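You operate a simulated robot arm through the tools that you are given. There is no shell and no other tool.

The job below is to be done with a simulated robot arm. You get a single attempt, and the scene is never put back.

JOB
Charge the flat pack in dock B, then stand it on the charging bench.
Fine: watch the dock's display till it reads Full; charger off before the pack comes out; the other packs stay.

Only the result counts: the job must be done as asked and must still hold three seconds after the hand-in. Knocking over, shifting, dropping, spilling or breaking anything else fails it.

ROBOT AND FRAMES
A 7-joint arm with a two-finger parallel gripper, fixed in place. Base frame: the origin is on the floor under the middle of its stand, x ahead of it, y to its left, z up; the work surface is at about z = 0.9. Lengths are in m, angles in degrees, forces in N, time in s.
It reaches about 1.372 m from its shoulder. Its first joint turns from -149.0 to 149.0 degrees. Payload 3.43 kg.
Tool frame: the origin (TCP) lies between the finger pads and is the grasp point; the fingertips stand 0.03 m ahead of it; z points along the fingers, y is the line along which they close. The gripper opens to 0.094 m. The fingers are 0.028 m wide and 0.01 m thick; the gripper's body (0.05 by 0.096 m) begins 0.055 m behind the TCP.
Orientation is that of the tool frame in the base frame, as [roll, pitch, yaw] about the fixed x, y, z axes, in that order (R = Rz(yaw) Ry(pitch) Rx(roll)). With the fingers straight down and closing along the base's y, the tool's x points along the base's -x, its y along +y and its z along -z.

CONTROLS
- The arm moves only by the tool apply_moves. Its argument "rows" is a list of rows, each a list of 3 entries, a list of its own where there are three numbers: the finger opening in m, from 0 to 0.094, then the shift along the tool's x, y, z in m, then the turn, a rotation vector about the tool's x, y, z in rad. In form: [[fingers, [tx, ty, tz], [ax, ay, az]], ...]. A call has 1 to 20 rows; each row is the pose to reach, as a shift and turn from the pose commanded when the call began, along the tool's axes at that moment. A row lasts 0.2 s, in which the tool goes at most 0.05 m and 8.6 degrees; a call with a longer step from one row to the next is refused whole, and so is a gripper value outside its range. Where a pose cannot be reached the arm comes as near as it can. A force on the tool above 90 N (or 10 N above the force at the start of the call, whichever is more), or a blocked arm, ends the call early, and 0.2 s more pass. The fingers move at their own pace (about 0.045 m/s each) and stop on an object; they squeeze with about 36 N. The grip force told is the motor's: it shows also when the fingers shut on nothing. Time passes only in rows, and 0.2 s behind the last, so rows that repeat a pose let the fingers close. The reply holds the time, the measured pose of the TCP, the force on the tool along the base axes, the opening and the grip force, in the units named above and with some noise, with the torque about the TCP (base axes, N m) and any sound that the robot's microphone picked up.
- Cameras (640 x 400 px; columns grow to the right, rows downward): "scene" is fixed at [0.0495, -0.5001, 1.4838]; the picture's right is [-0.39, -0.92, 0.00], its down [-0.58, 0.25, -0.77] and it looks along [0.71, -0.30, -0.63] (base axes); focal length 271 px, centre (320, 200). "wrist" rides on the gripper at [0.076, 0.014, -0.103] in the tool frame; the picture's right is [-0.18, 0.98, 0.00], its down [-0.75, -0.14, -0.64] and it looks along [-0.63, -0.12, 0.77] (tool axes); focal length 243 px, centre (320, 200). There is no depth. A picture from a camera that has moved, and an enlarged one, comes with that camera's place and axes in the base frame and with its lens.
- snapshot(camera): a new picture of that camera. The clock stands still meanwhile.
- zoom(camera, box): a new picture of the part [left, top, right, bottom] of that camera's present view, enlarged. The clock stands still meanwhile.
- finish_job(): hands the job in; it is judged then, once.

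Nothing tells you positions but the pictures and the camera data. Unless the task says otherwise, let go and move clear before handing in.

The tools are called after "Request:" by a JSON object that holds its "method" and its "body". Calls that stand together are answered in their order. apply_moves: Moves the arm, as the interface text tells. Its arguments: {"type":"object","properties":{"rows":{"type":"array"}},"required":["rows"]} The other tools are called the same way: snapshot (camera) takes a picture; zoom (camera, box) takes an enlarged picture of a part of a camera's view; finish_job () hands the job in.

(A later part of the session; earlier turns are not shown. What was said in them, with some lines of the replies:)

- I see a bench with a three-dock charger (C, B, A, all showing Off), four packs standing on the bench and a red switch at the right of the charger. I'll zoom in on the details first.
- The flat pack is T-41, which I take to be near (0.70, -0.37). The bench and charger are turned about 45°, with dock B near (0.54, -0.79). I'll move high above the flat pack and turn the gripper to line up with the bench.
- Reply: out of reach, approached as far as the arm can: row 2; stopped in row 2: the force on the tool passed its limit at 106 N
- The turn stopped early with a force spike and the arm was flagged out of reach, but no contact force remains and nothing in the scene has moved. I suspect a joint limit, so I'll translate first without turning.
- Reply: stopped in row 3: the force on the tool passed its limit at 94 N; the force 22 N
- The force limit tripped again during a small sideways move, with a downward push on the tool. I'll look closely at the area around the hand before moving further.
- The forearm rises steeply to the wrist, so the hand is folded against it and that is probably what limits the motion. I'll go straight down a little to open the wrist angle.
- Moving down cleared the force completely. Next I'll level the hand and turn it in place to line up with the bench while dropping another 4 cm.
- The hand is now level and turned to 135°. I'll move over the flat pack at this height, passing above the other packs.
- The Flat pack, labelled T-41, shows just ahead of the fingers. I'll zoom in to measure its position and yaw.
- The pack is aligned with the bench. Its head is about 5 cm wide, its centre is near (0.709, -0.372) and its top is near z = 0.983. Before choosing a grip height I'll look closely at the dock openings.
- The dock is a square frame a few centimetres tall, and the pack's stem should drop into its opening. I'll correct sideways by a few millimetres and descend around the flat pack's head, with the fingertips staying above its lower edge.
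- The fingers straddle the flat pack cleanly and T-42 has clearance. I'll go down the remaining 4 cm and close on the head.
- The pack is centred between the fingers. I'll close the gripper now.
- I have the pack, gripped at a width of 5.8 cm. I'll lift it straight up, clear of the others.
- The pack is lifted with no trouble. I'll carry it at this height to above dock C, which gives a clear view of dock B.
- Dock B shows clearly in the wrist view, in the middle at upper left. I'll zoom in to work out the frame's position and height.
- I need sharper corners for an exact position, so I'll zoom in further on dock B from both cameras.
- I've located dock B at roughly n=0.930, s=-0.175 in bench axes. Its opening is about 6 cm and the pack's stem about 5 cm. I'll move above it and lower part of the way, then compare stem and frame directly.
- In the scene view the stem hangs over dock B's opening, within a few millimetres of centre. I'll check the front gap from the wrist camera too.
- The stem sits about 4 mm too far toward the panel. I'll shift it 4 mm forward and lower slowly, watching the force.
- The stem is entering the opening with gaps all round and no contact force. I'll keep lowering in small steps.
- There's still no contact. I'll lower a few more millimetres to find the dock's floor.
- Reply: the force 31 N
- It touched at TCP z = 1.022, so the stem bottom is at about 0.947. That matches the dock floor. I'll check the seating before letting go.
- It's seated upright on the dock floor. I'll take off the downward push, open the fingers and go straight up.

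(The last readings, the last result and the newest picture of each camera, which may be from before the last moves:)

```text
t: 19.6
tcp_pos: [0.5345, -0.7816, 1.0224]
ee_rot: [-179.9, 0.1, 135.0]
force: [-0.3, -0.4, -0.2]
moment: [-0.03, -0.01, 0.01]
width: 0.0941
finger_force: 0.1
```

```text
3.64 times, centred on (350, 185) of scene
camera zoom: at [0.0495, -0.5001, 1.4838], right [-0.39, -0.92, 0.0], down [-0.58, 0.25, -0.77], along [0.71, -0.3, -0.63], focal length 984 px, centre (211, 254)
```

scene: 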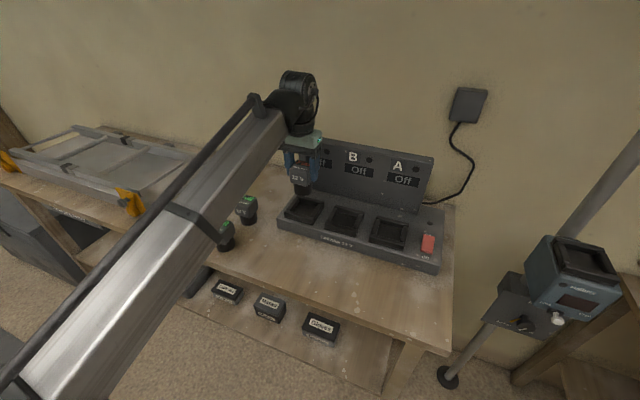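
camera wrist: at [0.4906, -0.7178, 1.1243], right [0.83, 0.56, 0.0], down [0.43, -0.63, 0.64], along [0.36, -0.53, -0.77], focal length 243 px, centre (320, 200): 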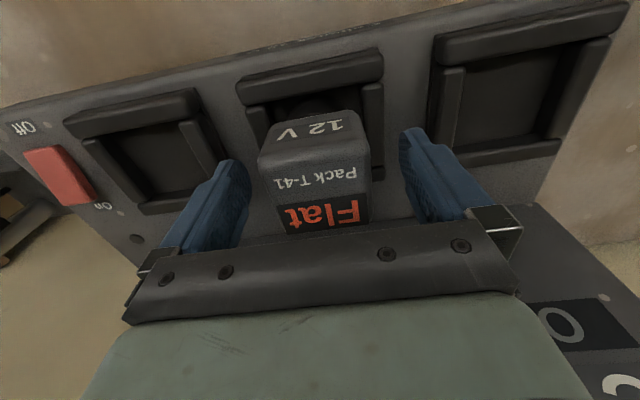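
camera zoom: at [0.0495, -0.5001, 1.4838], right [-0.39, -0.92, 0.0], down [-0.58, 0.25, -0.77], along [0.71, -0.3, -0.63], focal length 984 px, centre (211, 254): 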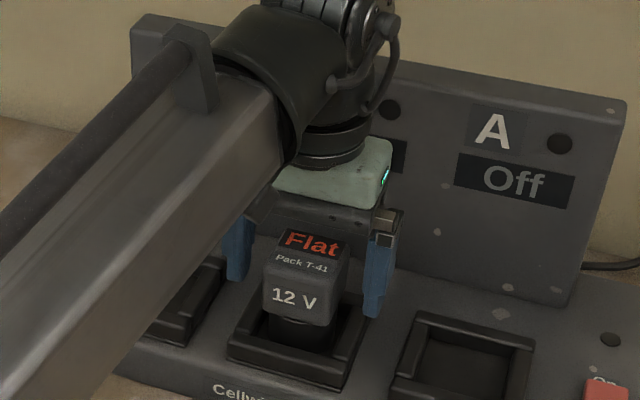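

The pack stands freely in dock B. I'll raise the hand clear of it, close the fingers, and move over toward the red switch.

Request:
{"method": "apply_moves", "body": {"rows": [[0.094, [0, 0, -0.03], [0, 0, 0]], [0.094, [0, 0, -0.065], [0, 0, 0]], [0.094, [0, 0, -0.1], [0, 0, 0]], [0.06, [-0.003, -0.04, -0.1], [0, 0, 0]], [0.03, [-0.006, -0.08, -0.1], [0, 0, 0]], [0.0, [-0.009, -0.12, -0.1], [0, 0, 0]], [0.0, [-0.012, -0.16, -0.1], [0, 0, 0]], [0.0, [-0.015, -0.195, -0.1], [0, 0, 0]], [0.0, [-0.017, -0.22, -0.1], [0, 0, 0]], [0.0, [-0.017, -0.22, -0.1], [0, 0, 0]], [0.0, [-0.017, -0.22, -0.1], [0, 0, 0]]]}}

Request:
{"method": "snapshot", "body": {"camera": "scene"}}

Request:
{"method": "snapshot", "body": {"camera": "wrist"}}

```text
t: 22.0
tcp_pos: [0.3888, -0.9482, 1.1235]
ee_rot: [-180.0, -0.1, 134.9]
force: [-0.8, -0.3, -0.3]
moment: [-0.01, -0.02, 0.02]
width: 0.0
finger_force: 33.0
```

```text
taken
```

scene: 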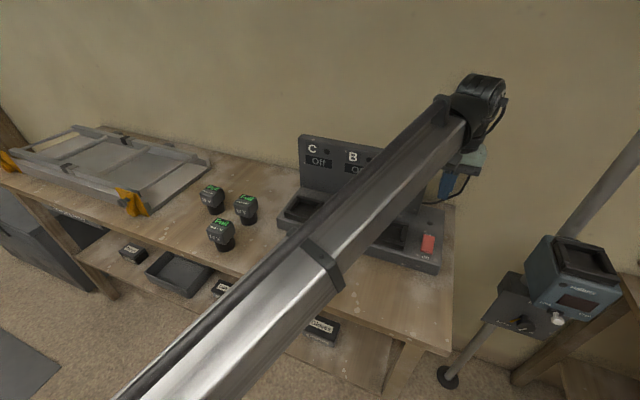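

```text
taken
camera wrist: at [0.3455, -0.8847, 1.2253], right [0.83, 0.56, 0.0], down [0.43, -0.63, 0.64], along [0.36, -0.53, -0.77], focal length 243 px, centre (320, 200)
```

wrist: 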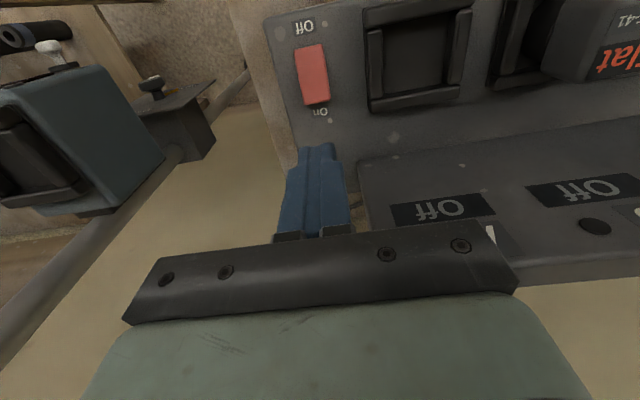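

The wrist camera now sees the switch and also dock B's display at the right. I'll zoom in to place the switch's On end.

Request:
{"method": "zoom", "body": {"camera": "wrist", "box": [260, 10, 380, 130]}}

Request:
{"method": "zoom", "body": {"camera": "wrist", "box": [480, 130, 640, 250]}}

```text
3.33 times, centred on (320, 70) of wrist
camera zoom: at [0.3455, -0.8847, 1.2253], right [0.83, 0.56, 0.0], down [0.43, -0.63, 0.64], along [0.36, -0.53, -0.77], focal length 809 px, centre (320, 633)
```

zoom: 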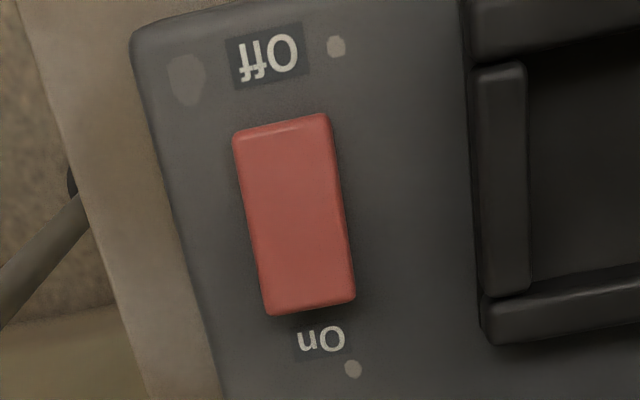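

```text
3.33 times, centred on (560, 190) of wrist
camera zoom: at [0.3455, -0.8847, 1.2253], right [0.83, 0.56, 0.0], down [0.43, -0.63, 0.64], along [0.36, -0.53, -0.77], focal length 809 px, centre (-480, 233)
```

zoom: 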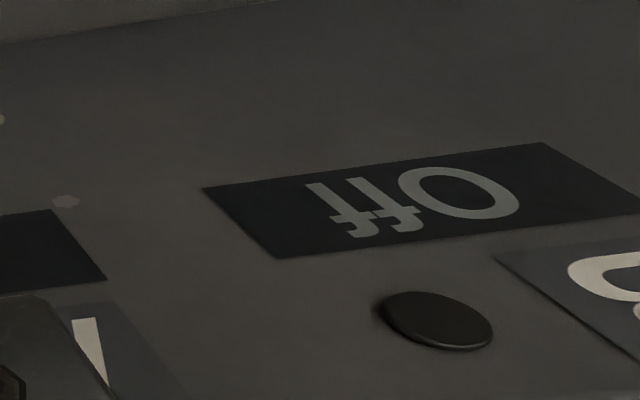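

The switch's On end is near n=0.952, s=-0.399, almost directly under the closed fingertips. I'll adjust a few millimetres and descend to just above it.

Request:
{"method": "apply_moves", "body": {"rows": [[0.0, [-0.001, -0.0037, 0.0], [0, 0, 0]], [0.0, [-0.001, -0.0037, 0.035], [0, 0, 0]], [0.0, [-0.001, -0.0037, 0.07], [0, 0, 0]], [0.0, [-0.001, -0.0037, 0.1], [0, 0, 0]], [0.0, [-0.001, -0.0037, 0.115], [0, 0, 0]], [0.0, [-0.001, -0.0037, 0.115], [0, 0, 0]]]}}

Request:
{"method": "snapshot", "body": {"camera": "wrist"}}

Request:
{"method": "zoom", "body": {"camera": "scene", "box": [390, 150, 490, 280]}}

```text
t: 23.4
tcp_pos: [0.3874, -0.9514, 1.0093]
ee_rot: [-179.9, 0.0, 135.1]
force: [0.2, -0.3, -0.1]
moment: [0.01, 0.0, 0.0]
width: 0.0
finger_force: 33.3
```

```text
taken
camera wrist: at [0.3444, -0.8886, 1.1107], right [0.83, 0.56, 0.0], down [0.43, -0.63, 0.64], along [0.36, -0.53, -0.77], focal length 243 px, centre (320, 200)
```

wrist: 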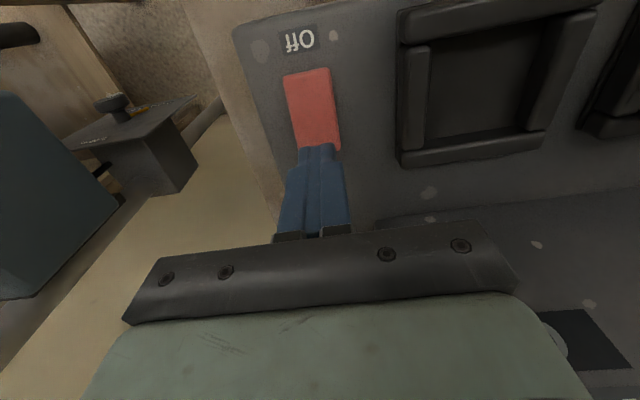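

```text
3.08 times, centred on (440, 215) of scene
camera zoom: at [0.0495, -0.5001, 1.4838], right [-0.39, -0.92, 0.0], down [-0.58, 0.25, -0.77], along [0.71, -0.3, -0.63], focal length 832 px, centre (-49, 154)
```

zoom: 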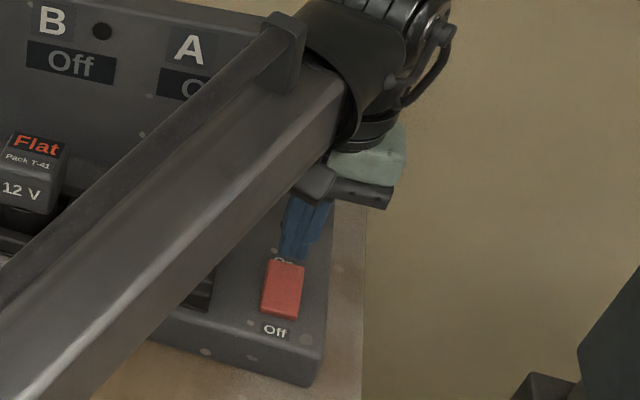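

The fingertip is right above the On end. I'll press down in small steps.

Request:
{"method": "apply_moves", "body": {"rows": [[0.0, [0, 0, 0.006], [0, 0, 0]], [0.0, [0, 0, 0.012], [0, 0, 0]], [0.0, [0, 0, 0.016], [0, 0, 0]], [0.0, [0, 0, 0.02], [0, 0, 0]], [0.0, [0, 0, 0.02], [0, 0, 0]]]}}

Request:
{"method": "zoom", "body": {"camera": "scene", "box": [330, 140, 490, 280]}}

```text
t: 24.6
tcp_pos: [0.3872, -0.9521, 0.9898]
ee_rot: [180.0, -0.1, 135.0]
force: [0.7, 0.1, 0.1]
moment: [-0.01, -0.04, 0.0]
width: 0.0001
finger_force: 32.7
```

```text
2.86 times, centred on (410, 210) of scene
camera zoom: at [0.0495, -0.5001, 1.4838], right [-0.39, -0.92, 0.0], down [-0.58, 0.25, -0.77], along [0.71, -0.3, -0.63], focal length 773 px, centre (63, 171)
```

zoom: 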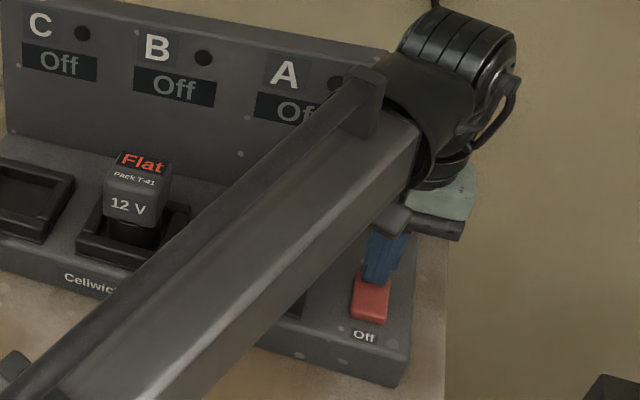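

There's no contact yet. I'll press further in 3 mm steps.

Request:
{"method": "apply_moves", "body": {"rows": [[0.0, [0, 0, 0.003], [0, 0, 0]], [0.0, [0, 0, 0.005], [0, 0, 0]], [0.0, [0, 0, 0.007], [0, 0, 0]], [0.0, [0, 0, 0.007], [0, 0, 0]]]}}

Request:
{"method": "zoom", "body": {"camera": "scene", "box": [330, 140, 490, 280]}}

```text
t: 25.6
tcp_pos: [0.3881, -0.9522, 0.9871]
ee_rot: [-179.8, 0.4, 135.0]
force: [9.8, -15.4, 69.9]
moment: [0.25, 0.36, 0.25]
width: 0.0001
finger_force: 33.8
```

```text
2.86 times, centred on (410, 210) of scene
camera zoom: at [0.0495, -0.5001, 1.4838], right [-0.39, -0.92, 0.0], down [-0.58, 0.25, -0.77], along [0.71, -0.3, -0.63], focal length 773 px, centre (63, 171)
```

zoom: 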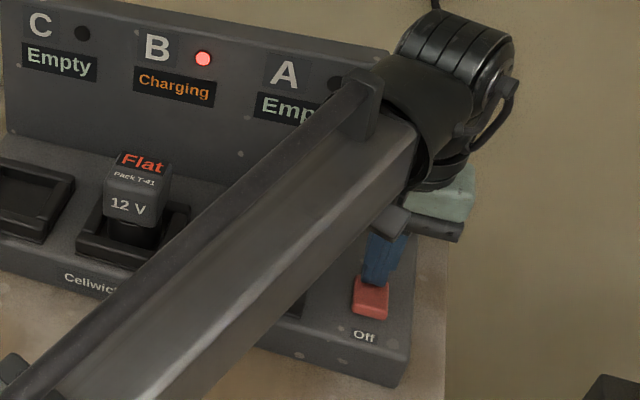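

The switch is on: dock B reads Charging with a red light, and the other docks read Empty. I'll back off and wait above the switch's Off end, where I can still read the display.

Request:
{"method": "apply_moves", "body": {"rows": [[0.0, [0, 0, -0.01], [0, 0, 0]], [0.0, [0, 0, -0.03], [0, 0, 0]], [0.0, [0.02, 0, -0.03], [0, 0, 0]], [0.0, [0.041, 0, -0.03], [0, 0, 0]], [0.0, [0.041, 0, -0.03], [0, 0, 0]]]}}

Request:
{"method": "zoom", "body": {"camera": "scene", "box": [290, 130, 490, 280]}}

Request:
{"method": "snapshot", "body": {"camera": "wrist"}}

```text
t: 26.8
tcp_pos: [0.3581, -0.924, 1.0112]
ee_rot: [-180.0, 0.0, 135.0]
force: [0.2, 1.2, 0.9]
moment: [0.0, 0.01, 0.02]
width: 0.0003
finger_force: 33.0
```

```text
2.67 times, centred on (390, 205) of scene
camera zoom: at [0.0495, -0.5001, 1.4838], right [-0.39, -0.92, 0.0], down [-0.58, 0.25, -0.77], along [0.71, -0.3, -0.63], focal length 722 px, centre (133, 187)
```

zoom: 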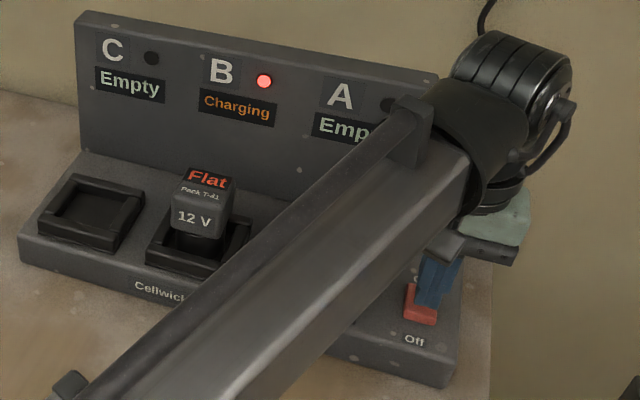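

```text
taken
camera wrist: at [0.3152, -0.8603, 1.1119], right [0.83, 0.56, 0.0], down [0.43, -0.63, 0.64], along [0.36, -0.53, -0.77], focal length 243 px, centre (320, 200)
```

wrist: 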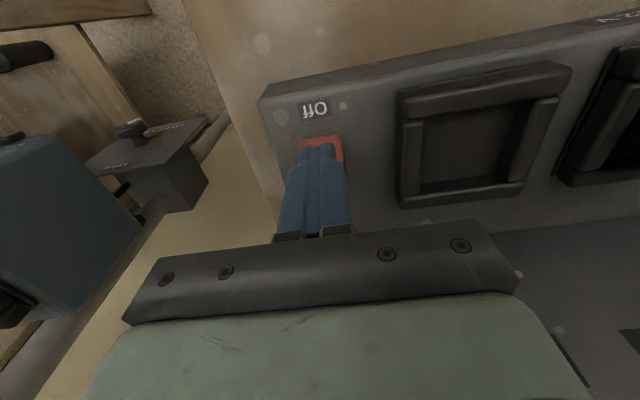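

I'm hovering over the Off end with the display in view. I'll wait and keep checking it.

Request:
{"method": "apply_moves", "body": {"rows": [[0.0, [0, 0, 0], [0, 0, 0]], [0.0, [0, 0, 0], [0, 0, 0]], [0.0, [0, 0, 0], [0, 0, 0]], [0.0, [0, 0, 0], [0, 0, 0]], [0.0, [0, 0, 0], [0, 0, 0]], [0.0, [0, 0, 0], [0, 0, 0]], [0.0, [0, 0, 0], [0, 0, 0]], [0.0, [0, 0, 0], [0, 0, 0]], [0.0, [0, 0, 0], [0, 0, 0]], [0.0, [0, 0, 0], [0, 0, 0]]]}}

Request:
{"method": "zoom", "body": {"camera": "scene", "box": [290, 130, 410, 230]}}

```text
t: 29.0
tcp_pos: [0.3585, -0.9249, 1.0097]
ee_rot: [179.9, -0.1, 135.0]
force: [0.0, -1.0, 0.6]
moment: [0.01, -0.02, 0.01]
width: 0.0001
finger_force: 33.4
```

```text
4.00 times, centred on (350, 180) of scene
camera zoom: at [0.0495, -0.5001, 1.4838], right [-0.39, -0.92, 0.0], down [-0.58, 0.25, -0.77], along [0.71, -0.3, -0.63], focal length 1082 px, centre (200, 280)
```

zoom: 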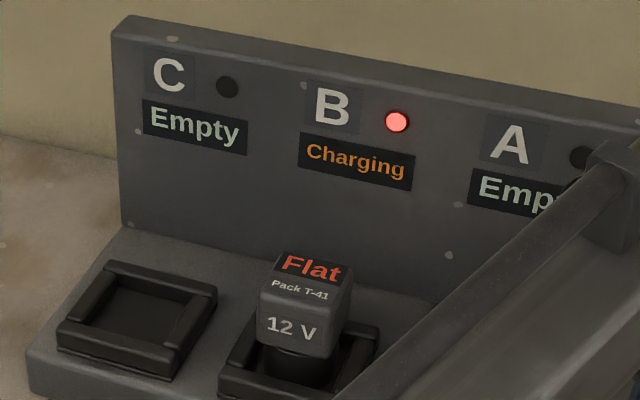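

Dock B still reads Charging, so I'll keep waiting and checking.

Request:
{"method": "apply_moves", "body": {"rows": [[0.0, [0, 0, 0], [0, 0, 0]], [0.0, [0, 0, 0], [0, 0, 0]], [0.0, [0, 0, 0], [0, 0, 0]], [0.0, [0, 0, 0], [0, 0, 0]], [0.0, [0, 0, 0], [0, 0, 0]], [0.0, [0, 0, 0], [0, 0, 0]], [0.0, [0, 0, 0], [0, 0, 0]], [0.0, [0, 0, 0], [0, 0, 0]], [0.0, [0, 0, 0], [0, 0, 0]], [0.0, [0, 0, 0], [0, 0, 0]], [0.0, [0, 0, 0], [0, 0, 0]], [0.0, [0, 0, 0], [0, 0, 0]], [0.0, [0, 0, 0], [0, 0, 0]], [0.0, [0, 0, 0], [0, 0, 0]], [0.0, [0, 0, 0], [0, 0, 0]]]}}

Request:
{"method": "zoom", "body": {"camera": "scene", "box": [290, 130, 410, 230]}}

```text
t: 32.2
tcp_pos: [0.3588, -0.9239, 1.0094]
ee_rot: [-180.0, 0.0, 135.0]
force: [-0.3, 0.1, -0.2]
moment: [0.02, 0.03, -0.02]
width: 0.0
finger_force: 32.7
```

```text
4.00 times, centred on (350, 180) of scene
camera zoom: at [0.0495, -0.5001, 1.4838], right [-0.39, -0.92, 0.0], down [-0.58, 0.25, -0.77], along [0.71, -0.3, -0.63], focal length 1082 px, centre (200, 280)
```

zoom: 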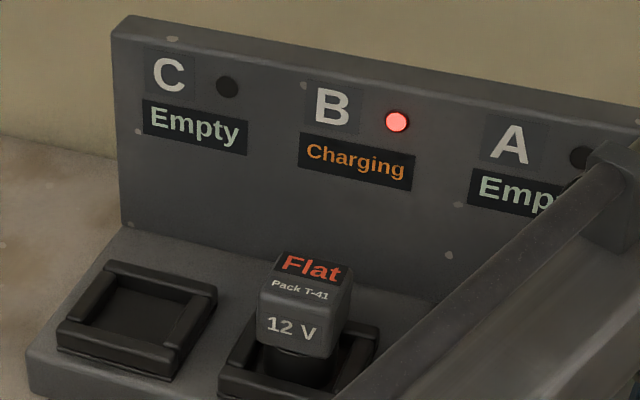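

Dock B still reads Charging. I'll keep watching.

Request:
{"method": "apply_moves", "body": {"rows": [[0.0, [0, 0, 0], [0, 0, 0]], [0.0, [0, 0, 0], [0, 0, 0]], [0.0, [0, 0, 0], [0, 0, 0]], [0.0, [0, 0, 0], [0, 0, 0]], [0.0, [0, 0, 0], [0, 0, 0]], [0.0, [0, 0, 0], [0, 0, 0]], [0.0, [0, 0, 0], [0, 0, 0]], [0.0, [0, 0, 0], [0, 0, 0]], [0.0, [0, 0, 0], [0, 0, 0]], [0.0, [0, 0, 0], [0, 0, 0]], [0.0, [0, 0, 0], [0, 0, 0]], [0.0, [0, 0, 0], [0, 0, 0]], [0.0, [0, 0, 0], [0, 0, 0]], [0.0, [0, 0, 0], [0, 0, 0]], [0.0, [0, 0, 0], [0, 0, 0]]]}}

Request:
{"method": "zoom", "body": {"camera": "scene", "box": [290, 130, 410, 230]}}

```text
t: 35.4
tcp_pos: [0.3591, -0.9246, 1.0099]
ee_rot: [180.0, 0.0, 135.0]
force: [0.3, -0.5, 0.0]
moment: [0.01, -0.01, -0.02]
width: 0.0
finger_force: 32.9
```

```text
4.00 times, centred on (350, 180) of scene
camera zoom: at [0.0495, -0.5001, 1.4838], right [-0.39, -0.92, 0.0], down [-0.58, 0.25, -0.77], along [0.71, -0.3, -0.63], focal length 1082 px, centre (200, 280)
```

zoom: 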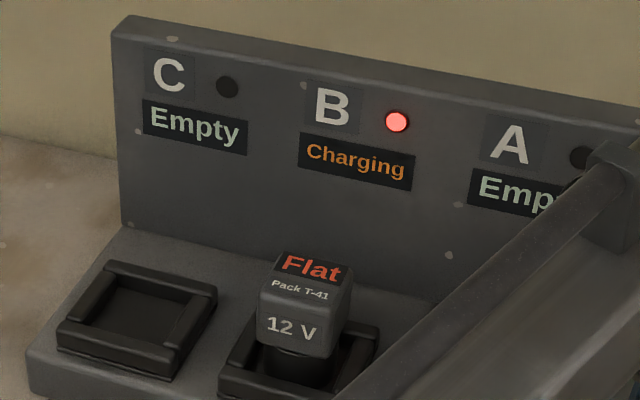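

Dock B is still charging after about ten seconds, so I'll keep waiting.

Request:
{"method": "apply_moves", "body": {"rows": [[0.0, [0, 0, 0], [0, 0, 0]], [0.0, [0, 0, 0], [0, 0, 0]], [0.0, [0, 0, 0], [0, 0, 0]], [0.0, [0, 0, 0], [0, 0, 0]], [0.0, [0, 0, 0], [0, 0, 0]], [0.0, [0, 0, 0], [0, 0, 0]], [0.0, [0, 0, 0], [0, 0, 0]], [0.0, [0, 0, 0], [0, 0, 0]], [0.0, [0, 0, 0], [0, 0, 0]], [0.0, [0, 0, 0], [0, 0, 0]], [0.0, [0, 0, 0], [0, 0, 0]], [0.0, [0, 0, 0], [0, 0, 0]], [0.0, [0, 0, 0], [0, 0, 0]], [0.0, [0, 0, 0], [0, 0, 0]], [0.0, [0, 0, 0], [0, 0, 0]]]}}

Request:
{"method": "zoom", "body": {"camera": "scene", "box": [290, 130, 410, 230]}}

```text
t: 38.6
tcp_pos: [0.3579, -0.9246, 1.0103]
ee_rot: [180.0, 0.1, 135.0]
force: [-0.7, 0.4, -0.1]
moment: [0.03, 0.02, 0.01]
width: 0.0
finger_force: 32.7
```

```text
4.00 times, centred on (350, 180) of scene
camera zoom: at [0.0495, -0.5001, 1.4838], right [-0.39, -0.92, 0.0], down [-0.58, 0.25, -0.77], along [0.71, -0.3, -0.63], focal length 1082 px, centre (200, 280)
```

zoom: 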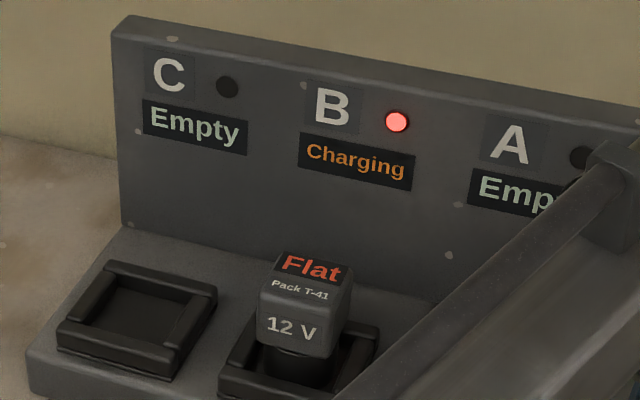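

Dock B still reads Charging, so I'll wait longer.

Request:
{"method": "apply_moves", "body": {"rows": [[0.0, [0, 0, 0], [0, 0, 0]], [0.0, [0, 0, 0], [0, 0, 0]], [0.0, [0, 0, 0], [0, 0, 0]], [0.0, [0, 0, 0], [0, 0, 0]], [0.0, [0, 0, 0], [0, 0, 0]], [0.0, [0, 0, 0], [0, 0, 0]], [0.0, [0, 0, 0], [0, 0, 0]], [0.0, [0, 0, 0], [0, 0, 0]], [0.0, [0, 0, 0], [0, 0, 0]], [0.0, [0, 0, 0], [0, 0, 0]], [0.0, [0, 0, 0], [0, 0, 0]], [0.0, [0, 0, 0], [0, 0, 0]], [0.0, [0, 0, 0], [0, 0, 0]], [0.0, [0, 0, 0], [0, 0, 0]], [0.0, [0, 0, 0], [0, 0, 0]], [0.0, [0, 0, 0], [0, 0, 0]], [0.0, [0, 0, 0], [0, 0, 0]], [0.0, [0, 0, 0], [0, 0, 0]], [0.0, [0, 0, 0], [0, 0, 0]], [0.0, [0, 0, 0], [0, 0, 0]]]}}

Request:
{"method": "zoom", "body": {"camera": "scene", "box": [290, 130, 410, 230]}}

```text
t: 42.8
tcp_pos: [0.3584, -0.9231, 1.0104]
ee_rot: [179.9, -0.1, 135.0]
force: [-0.2, 0.1, 0.0]
moment: [-0.02, -0.02, -0.02]
width: 0.0
finger_force: 33.0
```

```text
4.00 times, centred on (350, 180) of scene
camera zoom: at [0.0495, -0.5001, 1.4838], right [-0.39, -0.92, 0.0], down [-0.58, 0.25, -0.77], along [0.71, -0.3, -0.63], focal length 1082 px, centre (200, 280)
```

zoom: 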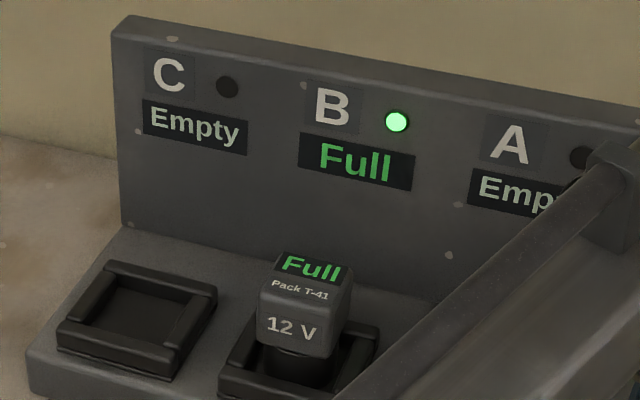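

Dock B now reads Full with a green light. I'll press the Off end of the switch.

Request:
{"method": "apply_moves", "body": {"rows": [[0.0, [0, 0, 0.008], [0, 0, 0]], [0.0, [0, 0, 0.016], [0, 0, 0]], [0.0, [0, 0, 0.021], [0, 0, 0]], [0.0, [0, 0, 0.024], [0, 0, 0]], [0.0, [0, 0, 0.026], [0, 0, 0]], [0.0, [0, 0, 0.026], [0, 0, 0]]]}}

Request:
{"method": "zoom", "body": {"camera": "scene", "box": [290, 130, 490, 280]}}

```text
t: 44.2
tcp_pos: [0.3579, -0.9244, 0.9865]
ee_rot: [-179.8, 0.1, 135.0]
force: [0.9, -2.3, 7.8]
moment: [-0.11, -0.12, -0.02]
width: 0.0
finger_force: 32.9
```

```text
2.67 times, centred on (390, 205) of scene
camera zoom: at [0.0495, -0.5001, 1.4838], right [-0.39, -0.92, 0.0], down [-0.58, 0.25, -0.77], along [0.71, -0.3, -0.63], focal length 722 px, centre (133, 187)
```

zoom: 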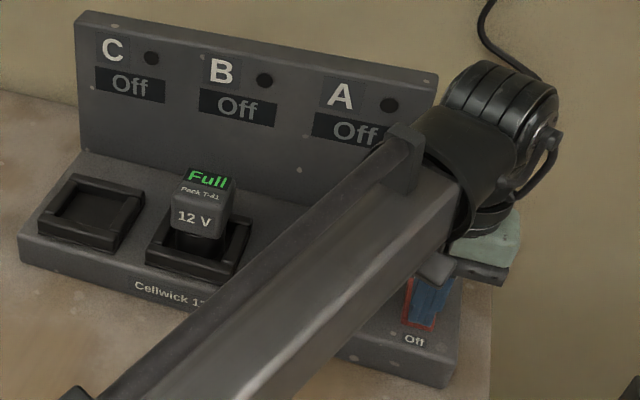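

All displays read Off and the pack shows Full. I'll rise, open the gripper and return above the pack in dock B.

Request:
{"method": "apply_moves", "body": {"rows": [[0.0, [0, 0, -0.02], [0, 0, 0]], [0.0, [0, 0, -0.06], [0, 0, 0]], [0.0, [0, 0, -0.1], [0, 0, 0]], [0.0, [0, 0, -0.138], [0, 0, 0]], [0.03, [-0.004, 0.038, -0.138], [0, 0, 0]], [0.06, [-0.008, 0.076, -0.138], [0, 0, 0]], [0.094, [-0.012, 0.114, -0.138], [0, 0, 0]], [0.094, [-0.016, 0.152, -0.138], [0, 0, 0]], [0.094, [-0.02, 0.19, -0.138], [0, 0, 0]], [0.094, [-0.0238, 0.2255, -0.138], [0, 0, 0]], [0.094, [-0.0238, 0.2255, -0.138], [0, 0, 0]]]}}

Request:
{"method": "snapshot", "body": {"camera": "wrist"}}

Request:
{"method": "snapshot", "body": {"camera": "scene"}}

```text
t: 46.6
tcp_pos: [0.5357, -0.7792, 1.1255]
ee_rot: [-180.0, 0.0, 135.0]
force: [-0.2, 0.0, 0.1]
moment: [-0.02, -0.02, 0.0]
width: 0.094
finger_force: 0.0
```

```text
taken
camera wrist: at [0.4921, -0.7161, 1.2267], right [0.83, 0.56, 0.0], down [0.43, -0.63, 0.64], along [0.36, -0.53, -0.77], focal length 243 px, centre (320, 200)
```

wrist: 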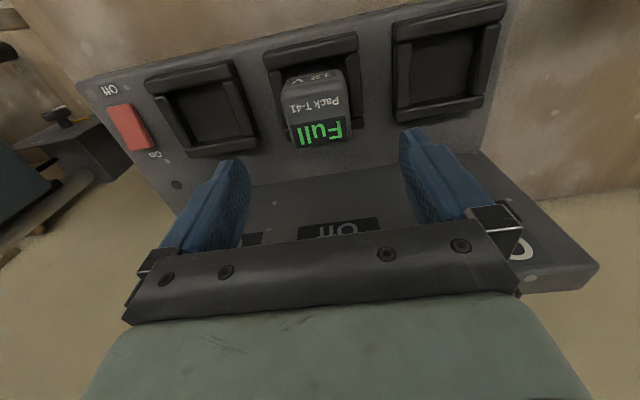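

```text
taken
```

scene: 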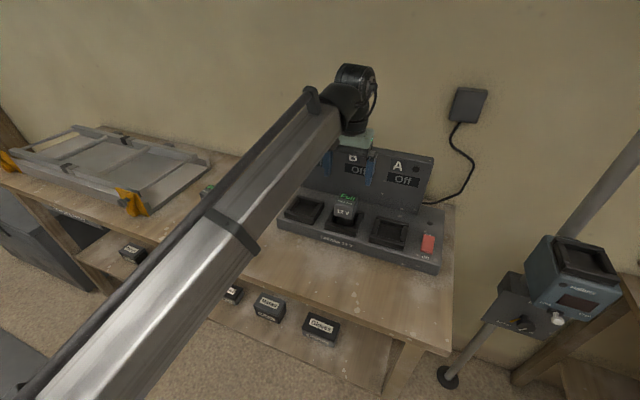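

The hand is back above the pack, about 2 mm to one side of where I released it. I'll correct that, descend and grip.

Request:
{"method": "apply_moves", "body": {"rows": [[0.094, [0, -0.0022, 0], [0, 0, 0]], [0.094, [0, -0.0022, 0.03], [0, 0, 0]], [0.094, [0, -0.0022, 0.06], [0, 0, 0]], [0.094, [0, -0.0022, 0.085], [0, 0, 0]], [0.094, [0, -0.0022, 0.1], [0, 0, 0]], [0.094, [0, -0.0022, 0.102], [0, 0, 0]], [0.094, [0, -0.0022, 0.102], [0, 0, 0]]]}}

Request:
{"method": "snapshot", "body": {"camera": "wrist"}}

```text
t: 48.2
tcp_pos: [0.5342, -0.782, 1.0199]
ee_rot: [179.8, 0.0, 135.0]
force: [0.6, -0.9, 0.1]
moment: [0.0, 0.01, -0.03]
width: 0.0941
finger_force: 0.1
```

```text
taken
camera wrist: at [0.4906, -0.7185, 1.1215], right [0.83, 0.56, 0.0], down [0.43, -0.63, 0.64], along [0.36, -0.53, -0.77], focal length 243 px, centre (320, 200)
```

wrist: 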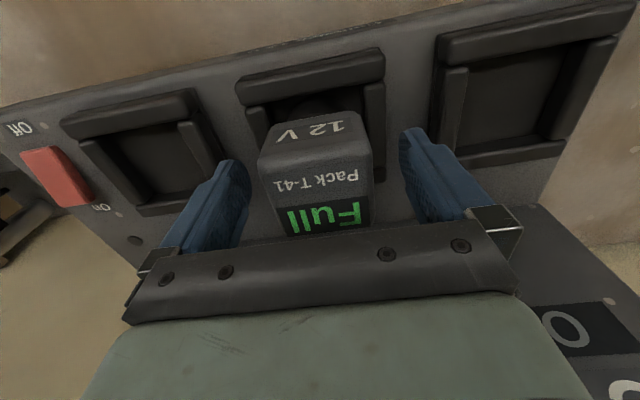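

The pack is centred between the fingers and the charger is off. I'll close and lift straight out of the dock.

Request:
{"method": "apply_moves", "body": {"rows": [[0.04, [0, 0, 0], [0, 0, 0]], [0.04, [0, 0, 0], [0, 0, 0]], [0.04, [0, 0, 0], [0, 0, 0]], [0.04, [0, 0, 0], [0, 0, 0]], [0.04, [0, 0, 0], [0, 0, 0]], [0.04, [0, 0, -0.01], [0, 0, 0]], [0.04, [0, 0, -0.025], [0, 0, 0]], [0.04, [0, 0, -0.045], [0, 0, 0]], [0.04, [0, 0, -0.07], [0, 0, 0]], [0.04, [0, 0, -0.085], [0, 0, 0]], [0.04, [0, 0, -0.085], [0, 0, 0]]]}}

Request:
{"method": "snapshot", "body": {"camera": "scene"}}

Request:
{"method": "snapshot", "body": {"camera": "wrist"}}

```text
t: 50.6
tcp_pos: [0.5344, -0.7808, 1.1062]
ee_rot: [180.0, 0.0, 134.9]
force: [-1.0, 0.4, -3.5]
moment: [0.0, 0.02, -0.01]
width: 0.0585
finger_force: 36.5
```

```text
taken
```

scene: 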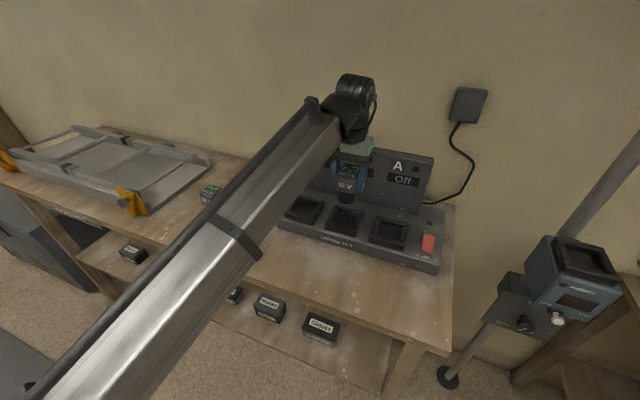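

```text
taken
camera wrist: at [0.4911, -0.7178, 1.2081], right [0.83, 0.56, 0.0], down [0.43, -0.63, 0.64], along [0.36, -0.53, -0.77], focal length 243 px, centre (320, 200)
```

wrist: 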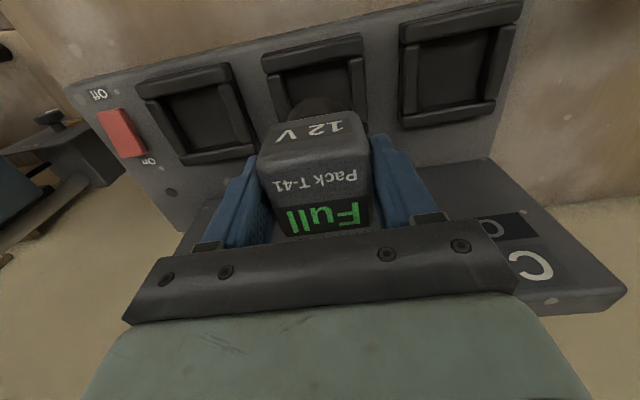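

The pack is out of the dock and shows Full. I'll carry it to the bare bench area in front of dock C, well away from the other packs.

Request:
{"method": "apply_moves", "body": {"rows": [[0.04, [0.015, 0.013, 0], [0, 0, 0]], [0.04, [0.04, 0.035, 0], [0, 0, 0]], [0.04, [0.066, 0.057, 0], [0, 0, 0]], [0.04, [0.092, 0.079, 0], [0, 0, 0]], [0.04, [0.118, 0.101, 0], [0, 0, 0]], [0.04, [0.135, 0.116, 0], [0, 0, 0]], [0.04, [0.145, 0.124, 0], [0, 0, 0]], [0.04, [0.145, 0.124, 0], [0, 0, 0]]]}}

Request:
{"method": "snapshot", "body": {"camera": "scene"}}

Request:
{"method": "snapshot", "body": {"camera": "wrist"}}

```text
t: 52.4
tcp_pos: [0.5201, -0.5915, 1.1069]
ee_rot: [179.9, 0.0, 134.9]
force: [-0.9, -0.1, -4.0]
moment: [-0.02, -0.01, 0.01]
width: 0.0582
finger_force: 36.1
```

```text
taken
```

scene: 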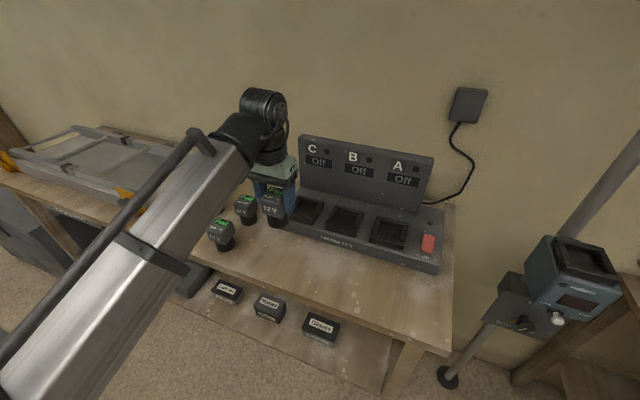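

```text
taken
camera wrist: at [0.4764, -0.5281, 1.2082], right [0.83, 0.56, 0.0], down [0.43, -0.63, 0.64], along [0.36, -0.53, -0.77], focal length 243 px, centre (320, 200)
```

wrist: 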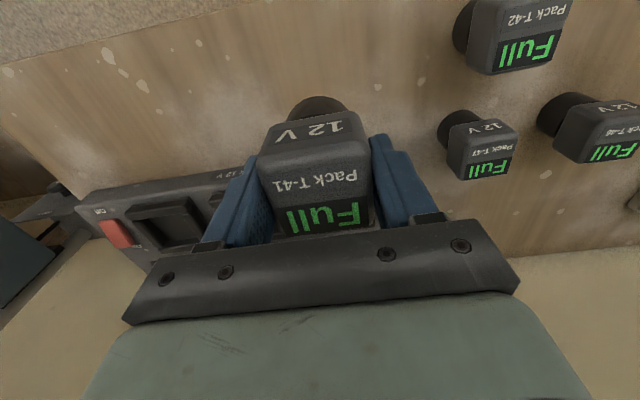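

The pack is held over clear bench, about 17 cm from T-47. I'll lower it to just above the surface and check.

Request:
{"method": "apply_moves", "body": {"rows": [[0.04, [0, 0, 0.025], [0, 0, 0]], [0.04, [0, 0, 0.055], [0, 0, 0]], [0.04, [0, 0, 0.085], [0, 0, 0]], [0.04, [0, 0, 0.11], [0, 0, 0]], [0.04, [0, 0, 0.125], [0, 0, 0]], [0.04, [0, 0, 0.125], [0, 0, 0]]]}}

Request:
{"method": "zoom", "body": {"camera": "scene", "box": [180, 130, 340, 270]}}

Request:
{"method": "snapshot", "body": {"camera": "wrist"}}

```text
t: 53.8
tcp_pos: [0.52, -0.5922, 0.9817]
ee_rot: [180.0, 0.0, 135.0]
force: [0.3, 0.6, -2.6]
moment: [0.01, 0.02, 0.03]
width: 0.0582
finger_force: 35.9
```

```text
2.86 times, centred on (260, 200) of scene
camera zoom: at [0.0495, -0.5001, 1.4838], right [-0.39, -0.92, 0.0], down [-0.58, 0.25, -0.77], along [0.71, -0.3, -0.63], focal length 773 px, centre (491, 200)
```

zoom: 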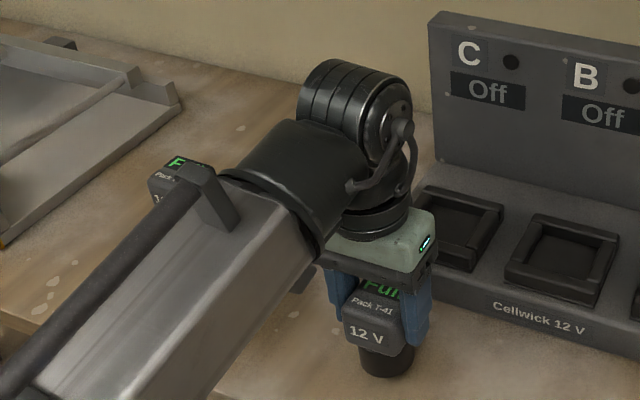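

```text
taken
camera wrist: at [0.4765, -0.5295, 1.0832], right [0.83, 0.56, 0.0], down [0.43, -0.63, 0.64], along [0.36, -0.53, -0.77], focal length 243 px, centre (320, 200)
```

wrist: 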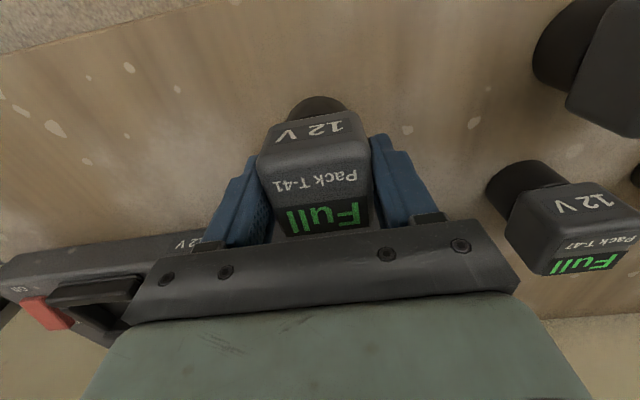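

It's about 9 mm above the surface, with nothing else near. I'll lower gently to contact.

Request:
{"method": "apply_moves", "body": {"rows": [[0.04, [0, 0, 0.004], [0, 0, 0]], [0.04, [0, 0, 0.007], [0, 0, 0]], [0.04, [0, 0, 0.0085], [0, 0, 0]], [0.04, [0, 0, 0.0085], [0, 0, 0]]]}}

```text
t: 54.8
tcp_pos: [0.5189, -0.591, 0.9727]
ee_rot: [-179.9, 0.0, 135.0]
force: [0.2, -0.3, -3.3]
moment: [0.02, -0.01, 0.04]
width: 0.0581
finger_force: 36.0
```

The pack's weight is still fully on the gripper, so I'll go down a little more.

Request:
{"method": "apply_moves", "body": {"rows": [[0.04, [0, 0, 0.001], [0, 0, 0]], [0.04, [0, 0, 0.002], [0, 0, 0]], [0.04, [0, 0, 0.002], [0, 0, 0]]]}}

```text
t: 55.6
tcp_pos: [0.5182, -0.5909, 0.971]
ee_rot: [-180.0, 0.0, 135.0]
force: [-0.3, 0.9, -4.5]
moment: [0.03, -0.02, -0.01]
width: 0.0582
finger_force: 36.3
```

There's still no contact. I'll lower another couple of millimetres.

Request:
{"method": "apply_moves", "body": {"rows": [[0.04, [0, 0, 0.001], [0, 0, 0]], [0.04, [0, 0, 0.002], [0, 0, 0]], [0.04, [0, 0, 0.002], [0, 0, 0]]]}}

Request:
{"method": "zoom", "body": {"camera": "scene", "box": [240, 180, 300, 240]}}

```text
t: 56.4
tcp_pos: [0.5212, -0.5915, 0.9695]
ee_rot: [-180.0, 0.1, 135.0]
force: [0.7, 0.8, 26.4]
moment: [0.19, 0.32, -0.05]
width: 0.0585
finger_force: 35.6
```

```text
6.67 times, centred on (270, 210) of scene
camera zoom: at [0.0495, -0.5001, 1.4838], right [-0.39, -0.92, 0.0], down [-0.58, 0.25, -0.77], along [0.71, -0.3, -0.63], focal length 1804 px, centre (653, 133)
```

zoom: 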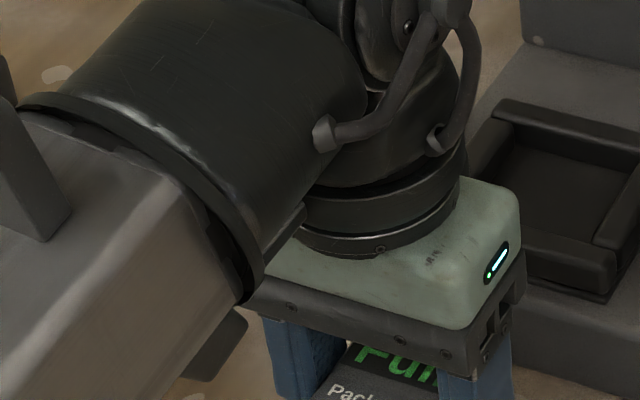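

The pack is down on the bench. I'll ease the push slightly and open the fingers.

Request:
{"method": "apply_moves", "body": {"rows": [[0.04, [0, 0, -0.0015], [0, 0, 0]], [0.094, [0, 0, -0.0015], [0, 0, 0]], [0.094, [0, 0, -0.0015], [0, 0, 0]], [0.094, [0, 0, -0.0015], [0, 0, 0]], [0.094, [0, 0, -0.0015], [0, 0, 0]]]}}

Request:
{"method": "snapshot", "body": {"camera": "wrist"}}

Request:
{"method": "zoom", "body": {"camera": "scene", "box": [220, 180, 340, 270]}}

```text
t: 57.6
tcp_pos: [0.5182, -0.5919, 0.9695]
ee_rot: [-180.0, 0.0, 135.0]
force: [0.5, 0.1, 0.2]
moment: [0.01, 0.01, 0.0]
width: 0.0941
finger_force: 0.1
```

```text
taken
camera wrist: at [0.4759, -0.5283, 1.0713], right [0.83, 0.56, 0.0], down [0.43, -0.63, 0.64], along [0.36, -0.53, -0.77], focal length 243 px, centre (320, 200)
```

wrist: 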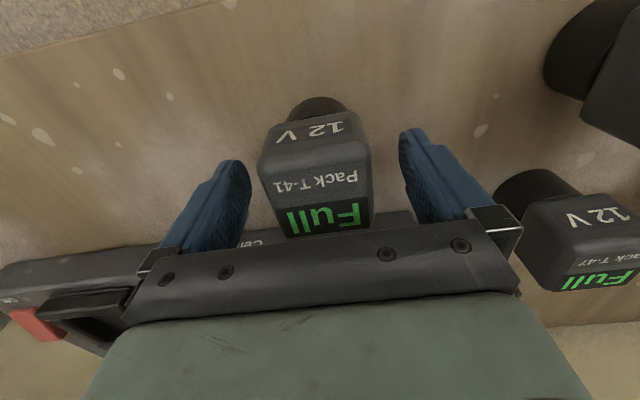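

```text
4.44 times, centred on (280, 225) of scene
camera zoom: at [0.0495, -0.5001, 1.4838], right [-0.39, -0.92, 0.0], down [-0.58, 0.25, -0.77], along [0.71, -0.3, -0.63], focal length 1202 px, centre (498, 89)
```

zoom: 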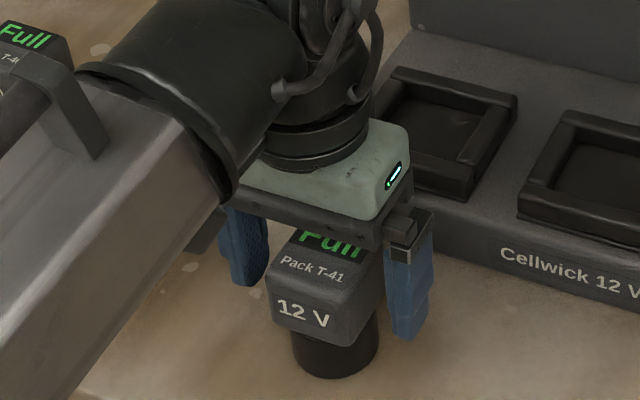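

The pack stands free on the bench. I'll rise straight up and move clear to check the whole scene.

Request:
{"method": "apply_moves", "body": {"rows": [[0.094, [0, 0, -0.02], [0, 0, 0]], [0.094, [0, 0, -0.05], [0, 0, 0]], [0.094, [0, 0, -0.08], [0, 0, 0]], [0.094, [0, 0, -0.11], [0, 0, 0]], [0.094, [0, 0, -0.135], [0, 0, 0]], [0.094, [-0.025, -0.022, -0.135], [0, 0, 0]], [0.094, [-0.05, -0.044, -0.135], [0, 0, 0]], [0.094, [-0.075, -0.066, -0.135], [0, 0, 0]], [0.094, [-0.1, -0.088, -0.135], [0, 0, 0]], [0.094, [-0.125, -0.11, -0.135], [0, 0, 0]], [0.094, [-0.145, -0.14, -0.135], [0, 0, 0]], [0.094, [-0.145, -0.18, -0.135], [0, 0, 0]], [0.094, [-0.145, -0.22, -0.135], [0, 0, 0]], [0.094, [-0.145, -0.26, -0.135], [0, 0, 0]], [0.094, [-0.145, -0.29, -0.135], [0, 0, 0]], [0.094, [-0.145, -0.29, -0.135], [0, 0, 0]]]}}

Request:
{"method": "snapshot", "body": {"camera": "scene"}}

Request:
{"method": "snapshot", "body": {"camera": "wrist"}}

```text
t: 61.0
tcp_pos: [0.4156, -0.8996, 1.1077]
ee_rot: [180.0, 0.0, 134.9]
force: [0.2, 0.0, -0.2]
moment: [0.04, 0.01, 0.0]
width: 0.094
finger_force: 0.1
```

```text
taken
```

scene: 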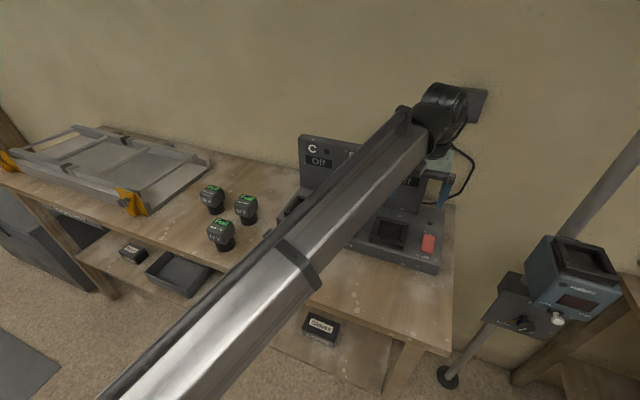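

```text
taken
camera wrist: at [0.3723, -0.8352, 1.2085], right [0.83, 0.56, 0.0], down [0.43, -0.63, 0.64], along [0.36, -0.53, -0.77], focal length 243 px, centre (320, 200)
```

wrist: 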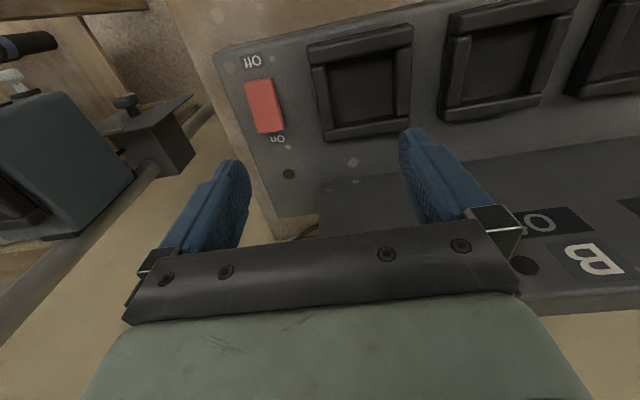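

The charger is off and the other packs are undisturbed, but the forearm hides T-41 in this view. I'll swing the hand over to the left side at height to get a clear look.

Request:
{"method": "apply_moves", "body": {"rows": [[0.094, [0, 0.02, -0.015], [0, 0, 0]], [0.094, [0, 0.06, -0.03], [0, 0, 0]], [0.094, [0, 0.1, -0.03], [0, 0, 0]], [0.094, [0, 0.14, -0.03], [0, 0, 0]], [0.094, [0, 0.18, -0.03], [0, 0, 0]], [0.094, [0, 0.22, -0.03], [0, 0, 0]], [0.094, [0, 0.26, -0.03], [0, 0, 0]], [0.094, [0, 0.3, -0.03], [0, 0, 0]], [0.094, [0, 0.34, -0.03], [0, 0, 0]], [0.094, [0, 0.38, -0.03], [0, 0, 0]], [0.094, [0, 0.42, -0.03], [0, 0, 0]], [0.094, [0, 0.46, -0.03], [0, 0, 0]], [0.094, [0, 0.5, -0.03], [0, 0, 0]], [0.094, [0, 0.5, -0.03], [0, 0, 0]]]}}

Request:
{"method": "snapshot", "body": {"camera": "scene"}}

Request:
{"method": "zoom", "body": {"camera": "scene", "box": [180, 130, 460, 290]}}

```text
t: 64.0
tcp_pos: [0.7683, -0.5444, 1.1344]
ee_rot: [-179.9, 0.0, 135.0]
force: [1.4, -0.5, -1.2]
moment: [0.0, -0.01, 0.03]
width: 0.094
finger_force: 0.0
```

```text
taken
```

scene: 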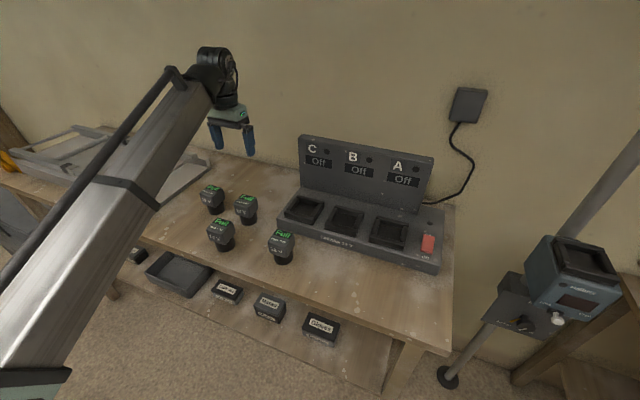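

```text
2.29 times, centred on (320, 210) of scene
camera zoom: at [0.0495, -0.5001, 1.4838], right [-0.39, -0.92, 0.0], down [-0.58, 0.25, -0.77], along [0.71, -0.3, -0.63], focal length 618 px, centre (320, 177)
```

zoom: 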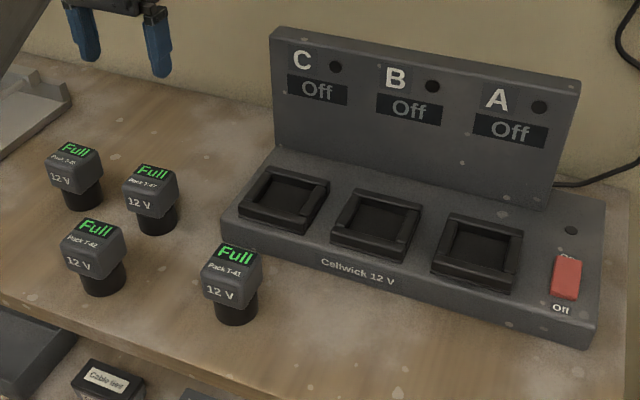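

T-41 stands upright on the bench showing Full, the charger is off with its docks empty, the other three packs haven't moved, and the hand is clear. I'll hand the job in.

Request:
{"method": "finish_job", "body": {}}

```text
The job is handed in.
```

The flat pack (T-41) was charged in dock B and now stands upright on the charging bench, showing Full. I've handed the job in, but I haven't seen a result from the judging.

- **Charging:** I switched the charger on and watched dock B's display until it changed from Charging to Full with a green light.
- **Charger off first:** I switched it off and all three displays read Off before I took the pack out.
- **Other packs:** T-42, T-46 and T-47 haven't moved, and nothing else in the scene was disturbed.

Early on, the arm stopped itself twice on force readings of 94 and 106 N as it moved toward the packs. The hand was probably folding against its own forearm, and lowering it cleared the problem.
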